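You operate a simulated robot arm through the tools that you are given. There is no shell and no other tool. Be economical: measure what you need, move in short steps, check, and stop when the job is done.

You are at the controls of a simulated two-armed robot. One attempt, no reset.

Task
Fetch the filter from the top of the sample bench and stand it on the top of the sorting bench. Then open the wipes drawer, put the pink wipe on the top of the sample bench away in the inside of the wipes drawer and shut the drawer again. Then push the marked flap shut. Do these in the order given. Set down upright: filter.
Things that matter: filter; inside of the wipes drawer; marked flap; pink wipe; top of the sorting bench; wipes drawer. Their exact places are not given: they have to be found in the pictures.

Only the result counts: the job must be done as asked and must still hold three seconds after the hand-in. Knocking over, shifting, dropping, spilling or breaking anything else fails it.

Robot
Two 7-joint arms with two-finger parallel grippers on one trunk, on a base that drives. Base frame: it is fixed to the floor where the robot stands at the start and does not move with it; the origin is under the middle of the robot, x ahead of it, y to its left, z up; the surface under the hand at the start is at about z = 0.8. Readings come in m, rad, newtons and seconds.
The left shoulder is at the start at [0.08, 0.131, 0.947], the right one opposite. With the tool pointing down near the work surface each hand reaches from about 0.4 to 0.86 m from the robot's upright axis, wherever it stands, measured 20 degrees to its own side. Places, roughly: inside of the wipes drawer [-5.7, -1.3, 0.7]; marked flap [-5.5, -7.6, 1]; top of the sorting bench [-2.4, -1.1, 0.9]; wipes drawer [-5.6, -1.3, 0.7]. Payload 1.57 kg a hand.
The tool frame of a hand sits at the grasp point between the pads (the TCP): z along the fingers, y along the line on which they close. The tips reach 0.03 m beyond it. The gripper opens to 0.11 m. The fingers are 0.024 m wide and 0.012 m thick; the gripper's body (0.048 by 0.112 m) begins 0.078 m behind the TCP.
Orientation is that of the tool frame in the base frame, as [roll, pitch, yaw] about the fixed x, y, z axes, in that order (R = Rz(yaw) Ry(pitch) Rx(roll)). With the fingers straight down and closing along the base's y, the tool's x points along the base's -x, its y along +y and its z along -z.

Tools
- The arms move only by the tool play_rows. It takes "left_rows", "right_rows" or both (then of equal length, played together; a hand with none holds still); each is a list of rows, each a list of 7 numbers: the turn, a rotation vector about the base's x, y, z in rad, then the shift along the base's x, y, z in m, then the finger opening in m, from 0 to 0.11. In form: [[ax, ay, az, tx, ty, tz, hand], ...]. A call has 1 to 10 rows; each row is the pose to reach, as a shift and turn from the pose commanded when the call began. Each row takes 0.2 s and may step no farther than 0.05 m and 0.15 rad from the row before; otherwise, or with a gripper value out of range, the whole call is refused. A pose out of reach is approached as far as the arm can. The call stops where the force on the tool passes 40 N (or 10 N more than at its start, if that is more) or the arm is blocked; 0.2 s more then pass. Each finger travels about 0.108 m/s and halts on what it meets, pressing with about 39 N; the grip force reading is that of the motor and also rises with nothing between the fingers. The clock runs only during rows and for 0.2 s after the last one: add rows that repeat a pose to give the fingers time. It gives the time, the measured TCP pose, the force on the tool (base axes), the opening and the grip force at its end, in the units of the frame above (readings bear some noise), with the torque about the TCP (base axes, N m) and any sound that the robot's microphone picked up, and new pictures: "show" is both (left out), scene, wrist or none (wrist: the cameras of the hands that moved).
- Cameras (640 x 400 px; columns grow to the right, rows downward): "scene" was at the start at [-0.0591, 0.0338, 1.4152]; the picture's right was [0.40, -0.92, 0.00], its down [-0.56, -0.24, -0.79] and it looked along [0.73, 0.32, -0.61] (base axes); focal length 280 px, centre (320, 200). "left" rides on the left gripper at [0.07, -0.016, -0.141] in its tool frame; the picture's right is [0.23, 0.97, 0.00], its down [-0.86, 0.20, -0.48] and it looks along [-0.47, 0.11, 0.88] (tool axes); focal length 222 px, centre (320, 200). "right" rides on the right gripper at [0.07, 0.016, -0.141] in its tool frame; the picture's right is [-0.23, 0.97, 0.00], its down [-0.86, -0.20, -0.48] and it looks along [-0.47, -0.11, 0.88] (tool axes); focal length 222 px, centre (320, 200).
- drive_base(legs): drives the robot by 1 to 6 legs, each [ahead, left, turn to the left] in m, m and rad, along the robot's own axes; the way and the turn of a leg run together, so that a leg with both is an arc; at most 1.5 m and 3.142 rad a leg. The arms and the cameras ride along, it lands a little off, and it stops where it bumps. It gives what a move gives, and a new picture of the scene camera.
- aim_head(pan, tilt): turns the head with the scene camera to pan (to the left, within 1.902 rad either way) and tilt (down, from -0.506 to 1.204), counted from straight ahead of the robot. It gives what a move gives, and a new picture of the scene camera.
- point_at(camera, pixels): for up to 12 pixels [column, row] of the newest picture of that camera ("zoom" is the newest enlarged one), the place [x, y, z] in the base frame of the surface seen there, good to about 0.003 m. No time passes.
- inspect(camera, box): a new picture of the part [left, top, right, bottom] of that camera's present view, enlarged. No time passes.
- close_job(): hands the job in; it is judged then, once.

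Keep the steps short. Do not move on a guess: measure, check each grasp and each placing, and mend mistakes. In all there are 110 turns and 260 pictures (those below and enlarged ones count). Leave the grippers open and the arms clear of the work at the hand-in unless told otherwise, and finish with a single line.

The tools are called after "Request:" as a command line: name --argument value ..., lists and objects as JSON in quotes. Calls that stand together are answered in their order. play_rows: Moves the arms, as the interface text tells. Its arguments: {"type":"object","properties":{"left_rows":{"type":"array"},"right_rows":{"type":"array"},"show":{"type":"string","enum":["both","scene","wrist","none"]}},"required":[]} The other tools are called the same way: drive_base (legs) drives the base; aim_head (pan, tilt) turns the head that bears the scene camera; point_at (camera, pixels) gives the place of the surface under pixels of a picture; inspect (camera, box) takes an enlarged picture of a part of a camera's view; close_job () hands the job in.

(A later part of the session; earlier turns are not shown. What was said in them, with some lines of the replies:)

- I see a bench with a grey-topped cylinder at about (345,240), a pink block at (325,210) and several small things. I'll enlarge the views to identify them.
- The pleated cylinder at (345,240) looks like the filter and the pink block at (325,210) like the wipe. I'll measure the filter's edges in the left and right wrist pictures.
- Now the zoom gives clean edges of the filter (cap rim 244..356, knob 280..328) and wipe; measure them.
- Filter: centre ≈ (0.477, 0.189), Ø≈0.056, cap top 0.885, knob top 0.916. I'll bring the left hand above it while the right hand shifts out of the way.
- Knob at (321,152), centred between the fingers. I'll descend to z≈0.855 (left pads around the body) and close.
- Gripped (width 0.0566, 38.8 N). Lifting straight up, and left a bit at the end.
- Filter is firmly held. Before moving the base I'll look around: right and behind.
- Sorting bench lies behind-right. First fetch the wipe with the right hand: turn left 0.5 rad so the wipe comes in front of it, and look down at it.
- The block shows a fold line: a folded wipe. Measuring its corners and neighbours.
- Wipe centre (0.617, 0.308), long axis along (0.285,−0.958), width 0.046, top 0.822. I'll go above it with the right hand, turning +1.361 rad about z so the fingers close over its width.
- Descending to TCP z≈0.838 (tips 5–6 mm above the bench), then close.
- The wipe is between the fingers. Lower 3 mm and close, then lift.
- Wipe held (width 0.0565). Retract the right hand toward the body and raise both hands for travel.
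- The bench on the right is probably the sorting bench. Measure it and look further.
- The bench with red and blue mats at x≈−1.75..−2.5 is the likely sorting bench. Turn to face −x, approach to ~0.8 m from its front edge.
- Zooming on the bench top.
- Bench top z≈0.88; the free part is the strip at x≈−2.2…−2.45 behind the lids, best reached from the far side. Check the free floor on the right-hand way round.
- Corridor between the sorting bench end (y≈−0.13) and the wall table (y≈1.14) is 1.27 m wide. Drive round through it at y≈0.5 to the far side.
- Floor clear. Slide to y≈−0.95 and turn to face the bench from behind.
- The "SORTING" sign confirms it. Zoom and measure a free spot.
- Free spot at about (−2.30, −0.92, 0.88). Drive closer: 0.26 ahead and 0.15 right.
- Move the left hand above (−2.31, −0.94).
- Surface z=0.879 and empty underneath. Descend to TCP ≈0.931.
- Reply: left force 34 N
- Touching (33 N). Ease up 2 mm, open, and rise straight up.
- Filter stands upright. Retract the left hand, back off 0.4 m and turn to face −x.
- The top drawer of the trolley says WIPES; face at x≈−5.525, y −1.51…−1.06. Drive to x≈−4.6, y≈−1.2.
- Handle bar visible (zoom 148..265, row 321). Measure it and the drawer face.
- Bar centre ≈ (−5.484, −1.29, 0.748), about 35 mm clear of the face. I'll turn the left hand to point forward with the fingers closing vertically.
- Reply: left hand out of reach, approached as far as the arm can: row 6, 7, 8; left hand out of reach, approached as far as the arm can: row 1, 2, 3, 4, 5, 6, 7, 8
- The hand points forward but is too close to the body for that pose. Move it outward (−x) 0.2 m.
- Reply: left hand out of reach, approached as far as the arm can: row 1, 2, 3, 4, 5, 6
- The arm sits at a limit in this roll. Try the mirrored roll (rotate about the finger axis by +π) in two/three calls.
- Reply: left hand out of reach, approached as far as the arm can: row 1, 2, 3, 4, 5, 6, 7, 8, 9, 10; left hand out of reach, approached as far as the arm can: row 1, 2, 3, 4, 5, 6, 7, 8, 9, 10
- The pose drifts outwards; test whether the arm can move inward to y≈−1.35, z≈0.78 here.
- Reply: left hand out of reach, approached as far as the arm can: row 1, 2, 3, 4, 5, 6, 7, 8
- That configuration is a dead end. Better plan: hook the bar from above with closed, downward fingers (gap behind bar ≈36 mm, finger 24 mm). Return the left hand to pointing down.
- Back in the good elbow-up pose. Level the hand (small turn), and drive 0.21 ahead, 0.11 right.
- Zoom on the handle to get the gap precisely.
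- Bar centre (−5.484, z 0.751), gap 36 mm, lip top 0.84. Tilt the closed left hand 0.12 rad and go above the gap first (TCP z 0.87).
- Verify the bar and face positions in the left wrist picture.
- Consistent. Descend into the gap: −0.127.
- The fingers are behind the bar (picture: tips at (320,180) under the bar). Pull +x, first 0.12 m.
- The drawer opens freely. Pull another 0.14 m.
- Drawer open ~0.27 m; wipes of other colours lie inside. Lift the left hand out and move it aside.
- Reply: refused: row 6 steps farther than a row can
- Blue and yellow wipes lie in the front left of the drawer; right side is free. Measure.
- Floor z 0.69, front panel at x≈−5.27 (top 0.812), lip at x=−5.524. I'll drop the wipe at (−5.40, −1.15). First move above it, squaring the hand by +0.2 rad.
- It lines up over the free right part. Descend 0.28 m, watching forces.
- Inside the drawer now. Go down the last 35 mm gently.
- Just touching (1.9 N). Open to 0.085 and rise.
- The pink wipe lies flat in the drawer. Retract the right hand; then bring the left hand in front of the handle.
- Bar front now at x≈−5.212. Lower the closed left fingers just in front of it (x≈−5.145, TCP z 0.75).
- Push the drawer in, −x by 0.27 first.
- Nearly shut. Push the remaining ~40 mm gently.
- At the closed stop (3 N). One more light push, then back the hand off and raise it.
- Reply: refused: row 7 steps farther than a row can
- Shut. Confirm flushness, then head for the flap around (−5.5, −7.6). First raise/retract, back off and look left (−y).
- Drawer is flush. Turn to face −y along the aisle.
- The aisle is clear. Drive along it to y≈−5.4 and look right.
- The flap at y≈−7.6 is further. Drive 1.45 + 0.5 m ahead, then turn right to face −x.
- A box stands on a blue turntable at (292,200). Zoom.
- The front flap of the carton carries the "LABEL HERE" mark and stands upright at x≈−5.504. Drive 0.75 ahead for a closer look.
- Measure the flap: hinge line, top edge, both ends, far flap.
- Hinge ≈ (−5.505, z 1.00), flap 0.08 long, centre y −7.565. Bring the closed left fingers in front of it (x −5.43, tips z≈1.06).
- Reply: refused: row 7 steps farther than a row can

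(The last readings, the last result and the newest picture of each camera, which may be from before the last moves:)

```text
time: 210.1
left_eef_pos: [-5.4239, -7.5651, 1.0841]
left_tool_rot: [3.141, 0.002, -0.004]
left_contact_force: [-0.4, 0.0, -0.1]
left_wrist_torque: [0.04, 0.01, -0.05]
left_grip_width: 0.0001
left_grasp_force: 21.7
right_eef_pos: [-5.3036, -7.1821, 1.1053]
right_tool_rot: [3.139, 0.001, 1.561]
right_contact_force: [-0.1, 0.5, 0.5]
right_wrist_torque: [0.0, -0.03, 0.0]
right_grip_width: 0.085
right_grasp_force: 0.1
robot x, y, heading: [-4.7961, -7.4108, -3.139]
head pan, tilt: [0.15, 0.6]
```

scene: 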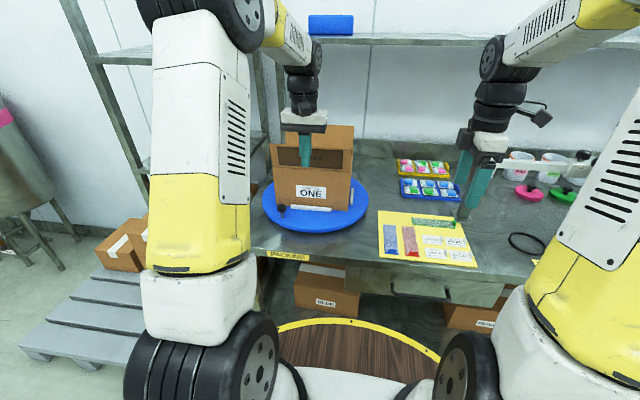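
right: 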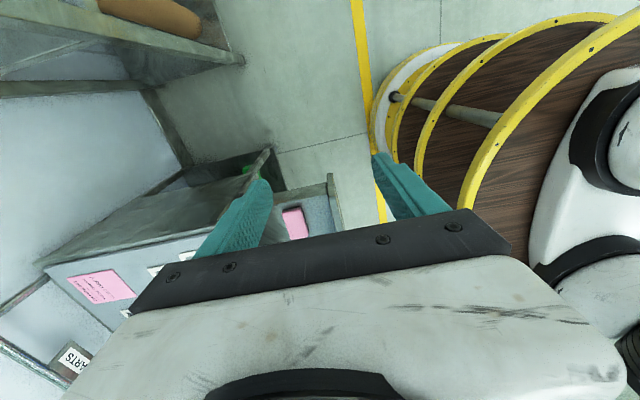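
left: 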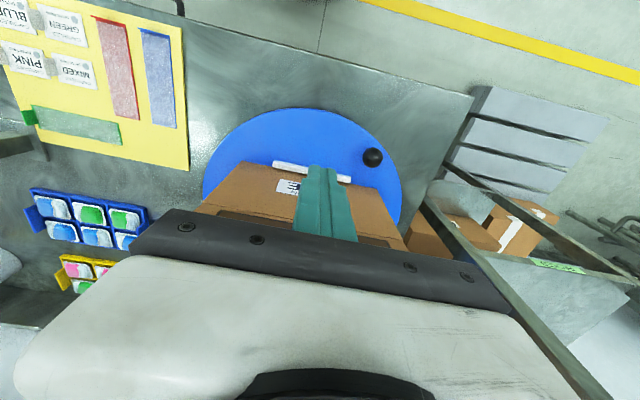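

Push the flap: forward then arcing down.

Request:
play_rows --left_rows '[[0, 0, 0, -0.04, 0, 0, 0], [0, 0, 0, -0.06, 0, 0, 0], [0, 0, 0, -0.075, 0, 0, 0], [0, 0, 0, -0.09, 0, -0.002, 0], [0, 0, 0, -0.105, 0, -0.008, 0], [0, 0, 0, -0.118, 0, -0.017, 0], [0, 0, 0, -0.128, 0, -0.028, 0], [0, 0, 0, -0.134, 0, -0.038, 0]]'

Request:
inspect --camera "scene" --box '[220, 90, 420, 240]'

```text
time: 211.9
left_eef_pos: [-5.5586, -7.5663, 1.0465]
left_tool_rot: [3.141, 0.001, -0.001]
left_contact_force: [-0.3, 0.4, 0.3]
left_wrist_torque: [-0.03, 0.02, 0.02]
left_grip_width: 0.0
left_grasp_force: 21.1
right_eef_pos: [-5.303, -7.1825, 1.1054]
right_tool_rot: [3.141, -0.001, 1.561]
right_contact_force: [0.8, -0.6, 0.4]
right_wrist_torque: [0.02, 0.01, 0.02]
right_grip_width: 0.0848
right_grasp_force: 0.1
robot x, y, heading: [-4.7902, -7.4081, -3.141]
head pan, tilt: [0.15, 0.6]
```

scene: 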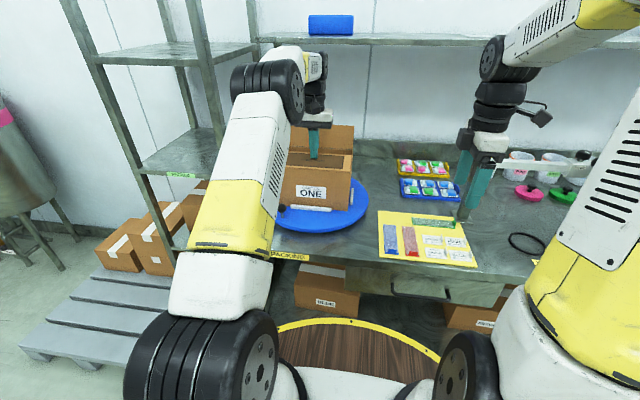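
left: 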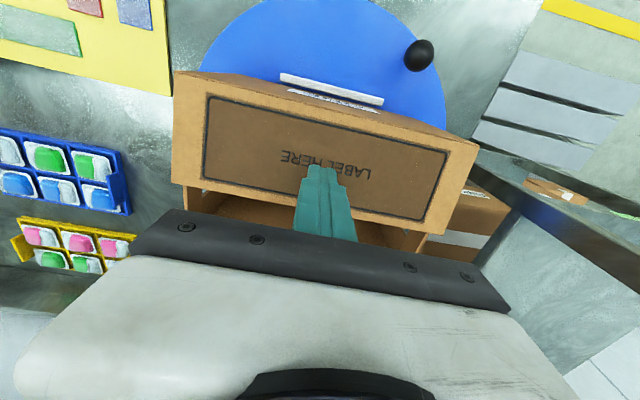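

```text
2.67 times, centred on (320, 165) of scene
```

zoom: 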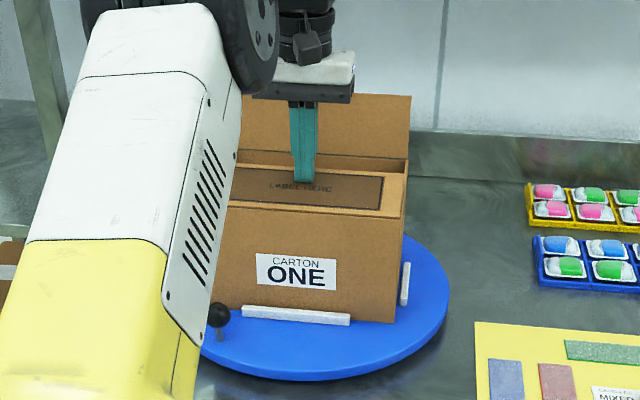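

The flap folds over. Measure its slope.

Request:
point_at --camera "left" --pixels '[[250, 95], [250, 130], [240, 180], [420, 190], [430, 220]]'

```text
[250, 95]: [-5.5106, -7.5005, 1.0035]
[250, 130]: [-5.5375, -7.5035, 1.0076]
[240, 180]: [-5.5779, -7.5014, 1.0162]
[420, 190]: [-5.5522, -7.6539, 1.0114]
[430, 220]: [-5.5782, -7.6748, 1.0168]
```

About 11° left. Press down in small steps.

Request:
play_rows --left_rows '[[0, 0, 0, 0, 0, -0.005, 0], [0, 0, 0, 0, 0, -0.009, 0], [0, 0, 0, 0, 0, -0.012, 0], [0, 0, 0, 0, 0, -0.015, 0], [0, 0, 0, 0, 0, -0.015, 0]]' --show "wrist"

Request:
point_at --camera "left" --pixels '[[250, 95], [250, 130], [240, 180], [420, 190], [430, 220]]'

```text
time: 213.1
left_eef_pos: [-5.558, -7.5653, 1.0332]
left_tool_rot: [-3.14, 0.004, -0.003]
left_contact_force: [1.1, -1.4, 10.4]
left_wrist_torque: [0.05, -0.16, 0.03]
left_grip_width: 0.0
left_grasp_force: 21.5
right_eef_pos: [-5.3026, -7.1831, 1.1065]
right_tool_rot: [-3.141, 0.0, 1.56]
right_contact_force: [-0.9, -0.3, 0.6]
right_wrist_torque: [0.0, -0.01, 0.0]
right_grip_width: 0.0851
right_grasp_force: 0.1
robot x, y, heading: [-4.7866, -7.4103, -3.14]
head pan, tilt: [0.15, 0.6]
```

left: 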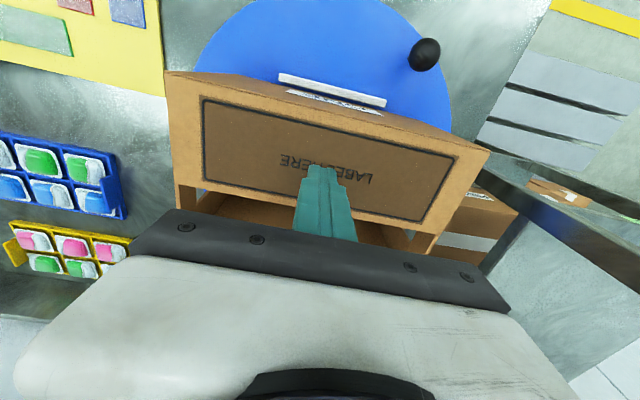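

```text
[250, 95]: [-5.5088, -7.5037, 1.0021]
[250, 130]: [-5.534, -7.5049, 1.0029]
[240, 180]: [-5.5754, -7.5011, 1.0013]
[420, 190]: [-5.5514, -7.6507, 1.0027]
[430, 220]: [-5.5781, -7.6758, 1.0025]
```

Flap is flat (z≈1.002 all over) with a 10 N stop. Raise the hand and check it stays.

Request:
play_rows --left_rows '[[0, 0, 0, 0, 0, 0.03, 0], [0, 0, 0, 0, 0, 0.07, 0], [0, 0, 0, 0.0, 0, 0.11, 0], [0, 0, 0, 0.04, 0, 0.12, 0], [0, 0, 0, 0.08, 0, 0.12, 0.02], [0, 0, 0, 0.12, 0, 0.12, 0.04], [0, 0, 0, 0.16, -0.02, 0.12, 0.06], [0, 0, 0, 0.2, -0.04, 0.12, 0.08], [0, 0, 0, 0.22, -0.08, 0.12, 0.1], [0, 0, 0, 0.24, -0.12, 0.12, 0.1]]' --show "scene"

Request:
inspect --camera "scene" --box '[220, 90, 420, 240]'

```text
time: 215.5
left_eef_pos: [-5.5241, -7.7182, 1.3029]
left_tool_rot: [2.994, 0.469, -0.012]
left_contact_force: [-2.5, -1.3, -1.7]
left_wrist_torque: [-0.03, -0.14, 0.02]
left_grip_width: 0.1001
left_grasp_force: 0.0
left hand out of reach, approached as far as the arm can: row 4, 5, 6, 7, 8, 9
right_eef_pos: [-5.3052, -7.1855, 1.1043]
right_tool_rot: [3.137, -0.001, 1.567]
right_contact_force: [-1.8, -1.1, -0.6]
right_wrist_torque: [0.02, -0.13, -0.02]
right_grip_width: 0.0851
right_grasp_force: 0.0
robot x, y, heading: [-4.7932, -7.4122, -3.138]
head pan, tilt: [0.15, 0.6]
stopped in row 10 (left hand): the arm was blocked; the commanded pose is now the measured one
```

scene: 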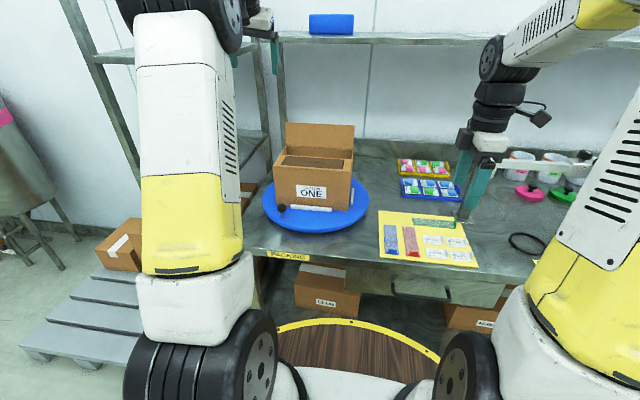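

```text
2.67 times, centred on (320, 165) of scene
```

zoom: 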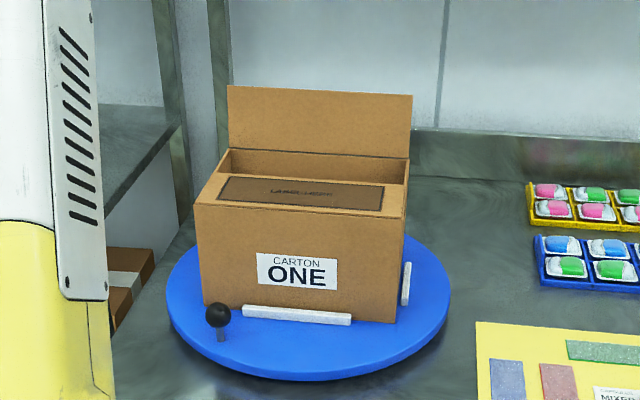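

The flap stays shut. But the left arm was reported blocked at (−5.52, −7.72, 1.30), tilted; look from the left camera before moving.

Request:
inspect --camera "left" --box '[0, 0, 640, 400]'

Request:
aim_head --pan 0.35 --tilt 0.05

```text
1.00 times, centred on (320, 200) of left (not enlarged: the box is as wide or as high as the picture)
```

zoom: 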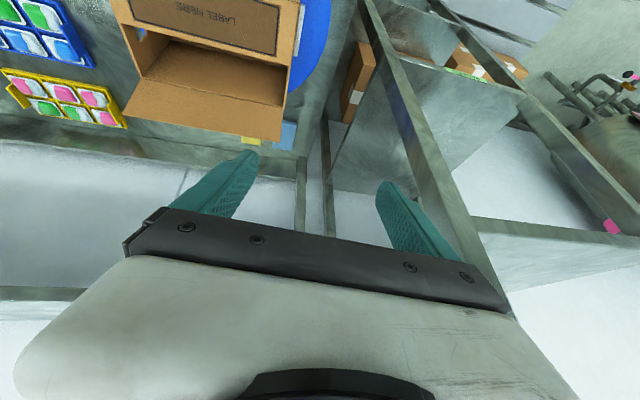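

```text
time: 216.5
left_eef_pos: [-5.5208, -7.7193, 1.3085]
left_tool_rot: [2.993, 0.477, -0.009]
left_contact_force: [-0.1, 0.5, -0.3]
left_wrist_torque: [-0.01, -0.02, 0.0]
left_grip_width: 0.1
left_grasp_force: 0.1
right_eef_pos: [-5.3051, -7.1852, 1.105]
right_tool_rot: [-3.139, 0.0, 1.564]
right_contact_force: [0.2, -0.2, -0.4]
right_wrist_torque: [-0.04, 0.0, -0.01]
right_grip_width: 0.0848
right_grasp_force: 0.1
robot x, y, heading: [-4.7888, -7.4094, -3.136]
head pan, tilt: [0.351, 0.051]
```

scene: 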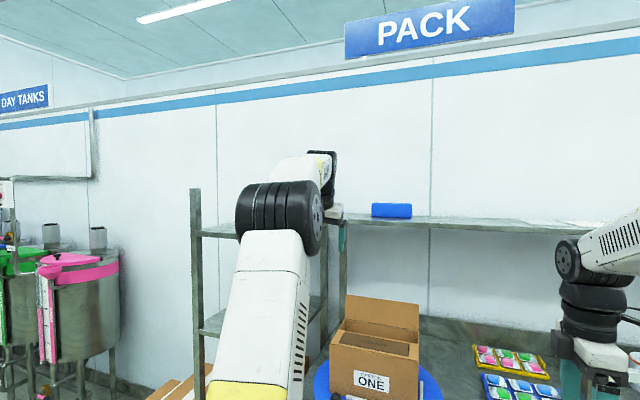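

No contact forces now; everything stands. Back the robot straight out 0.6 m.

Request:
drive_base --legs '[[-0.6, 0, 0]]'

Request:
aim_head --pan 0.1 --tilt 0.3

Request:
inspect --camera "scene" --box '[180, 100, 480, 290]'

```text
time: 219.9
left_eef_pos: [-4.9217, -7.7176, 1.3088]
left_tool_rot: [2.994, 0.478, -0.011]
left_contact_force: [-0.4, 0.0, 0.0]
left_wrist_torque: [0.03, -0.01, 0.01]
left_grip_width: 0.0998
left_grasp_force: 0.0
right_eef_pos: [-4.7021, -7.1829, 1.1059]
right_tool_rot: [3.141, 0.0, 1.562]
right_contact_force: [0.2, -0.8, 0.0]
right_wrist_torque: [0.01, 0.0, 0.0]
right_grip_width: 0.0851
right_grasp_force: 0.1
robot x, y, heading: [-4.187, -7.4085, -3.141]
head pan, tilt: [0.351, 0.051]
```

scene: 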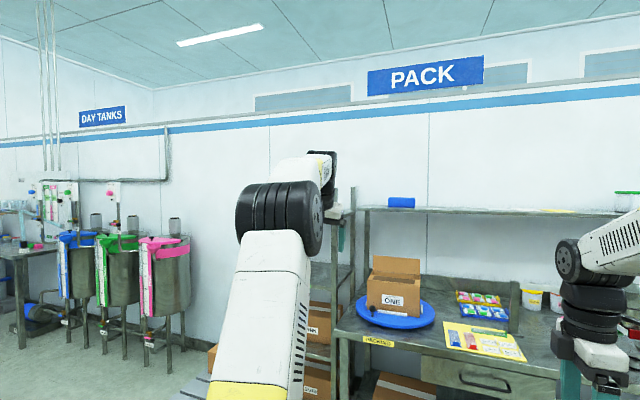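

```text
time: 220.6
left_eef_pos: [-4.921, -7.718, 1.3094]
left_tool_rot: [2.992, 0.475, -0.012]
left_contact_force: [-0.4, 0.0, 0.7]
left_wrist_torque: [0.0, -0.01, 0.02]
left_grip_width: 0.0999
left_grasp_force: 0.1
right_eef_pos: [-4.7037, -7.1837, 1.1036]
right_tool_rot: [3.141, 0.0, 1.561]
right_contact_force: [-0.5, 0.3, 0.1]
right_wrist_torque: [0.0, 0.05, -0.02]
right_grip_width: 0.0849
right_grasp_force: 0.0
robot x, y, heading: [-4.1961, -7.4084, -3.14]
head pan, tilt: [0.099, 0.3]
```

scene: 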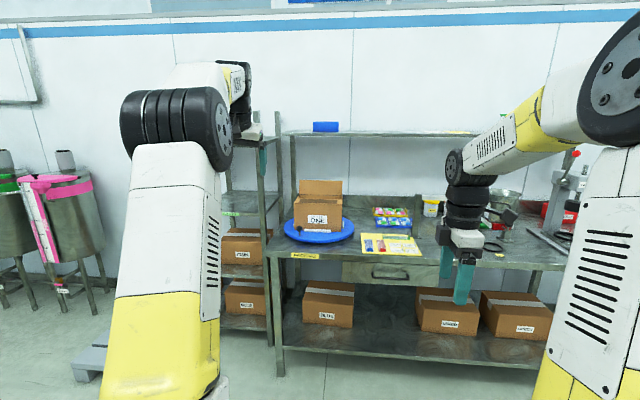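

```text
2.11 times, centred on (330, 195) of scene
```

zoom: 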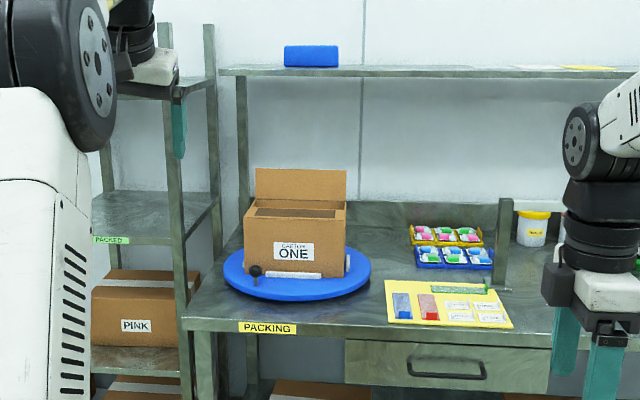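

The flap is shut, the drawer was checked flush, and the filter was standing upright when I left it. Both grippers are open and clear of the work, so I'm handing in.

Request:
close_job

```text
The job is handed in.
```

I stood the filter upright on the sorting bench, put the pink wipe in the wipes drawer and shut it, pushed the marked flap shut, and handed the job in.
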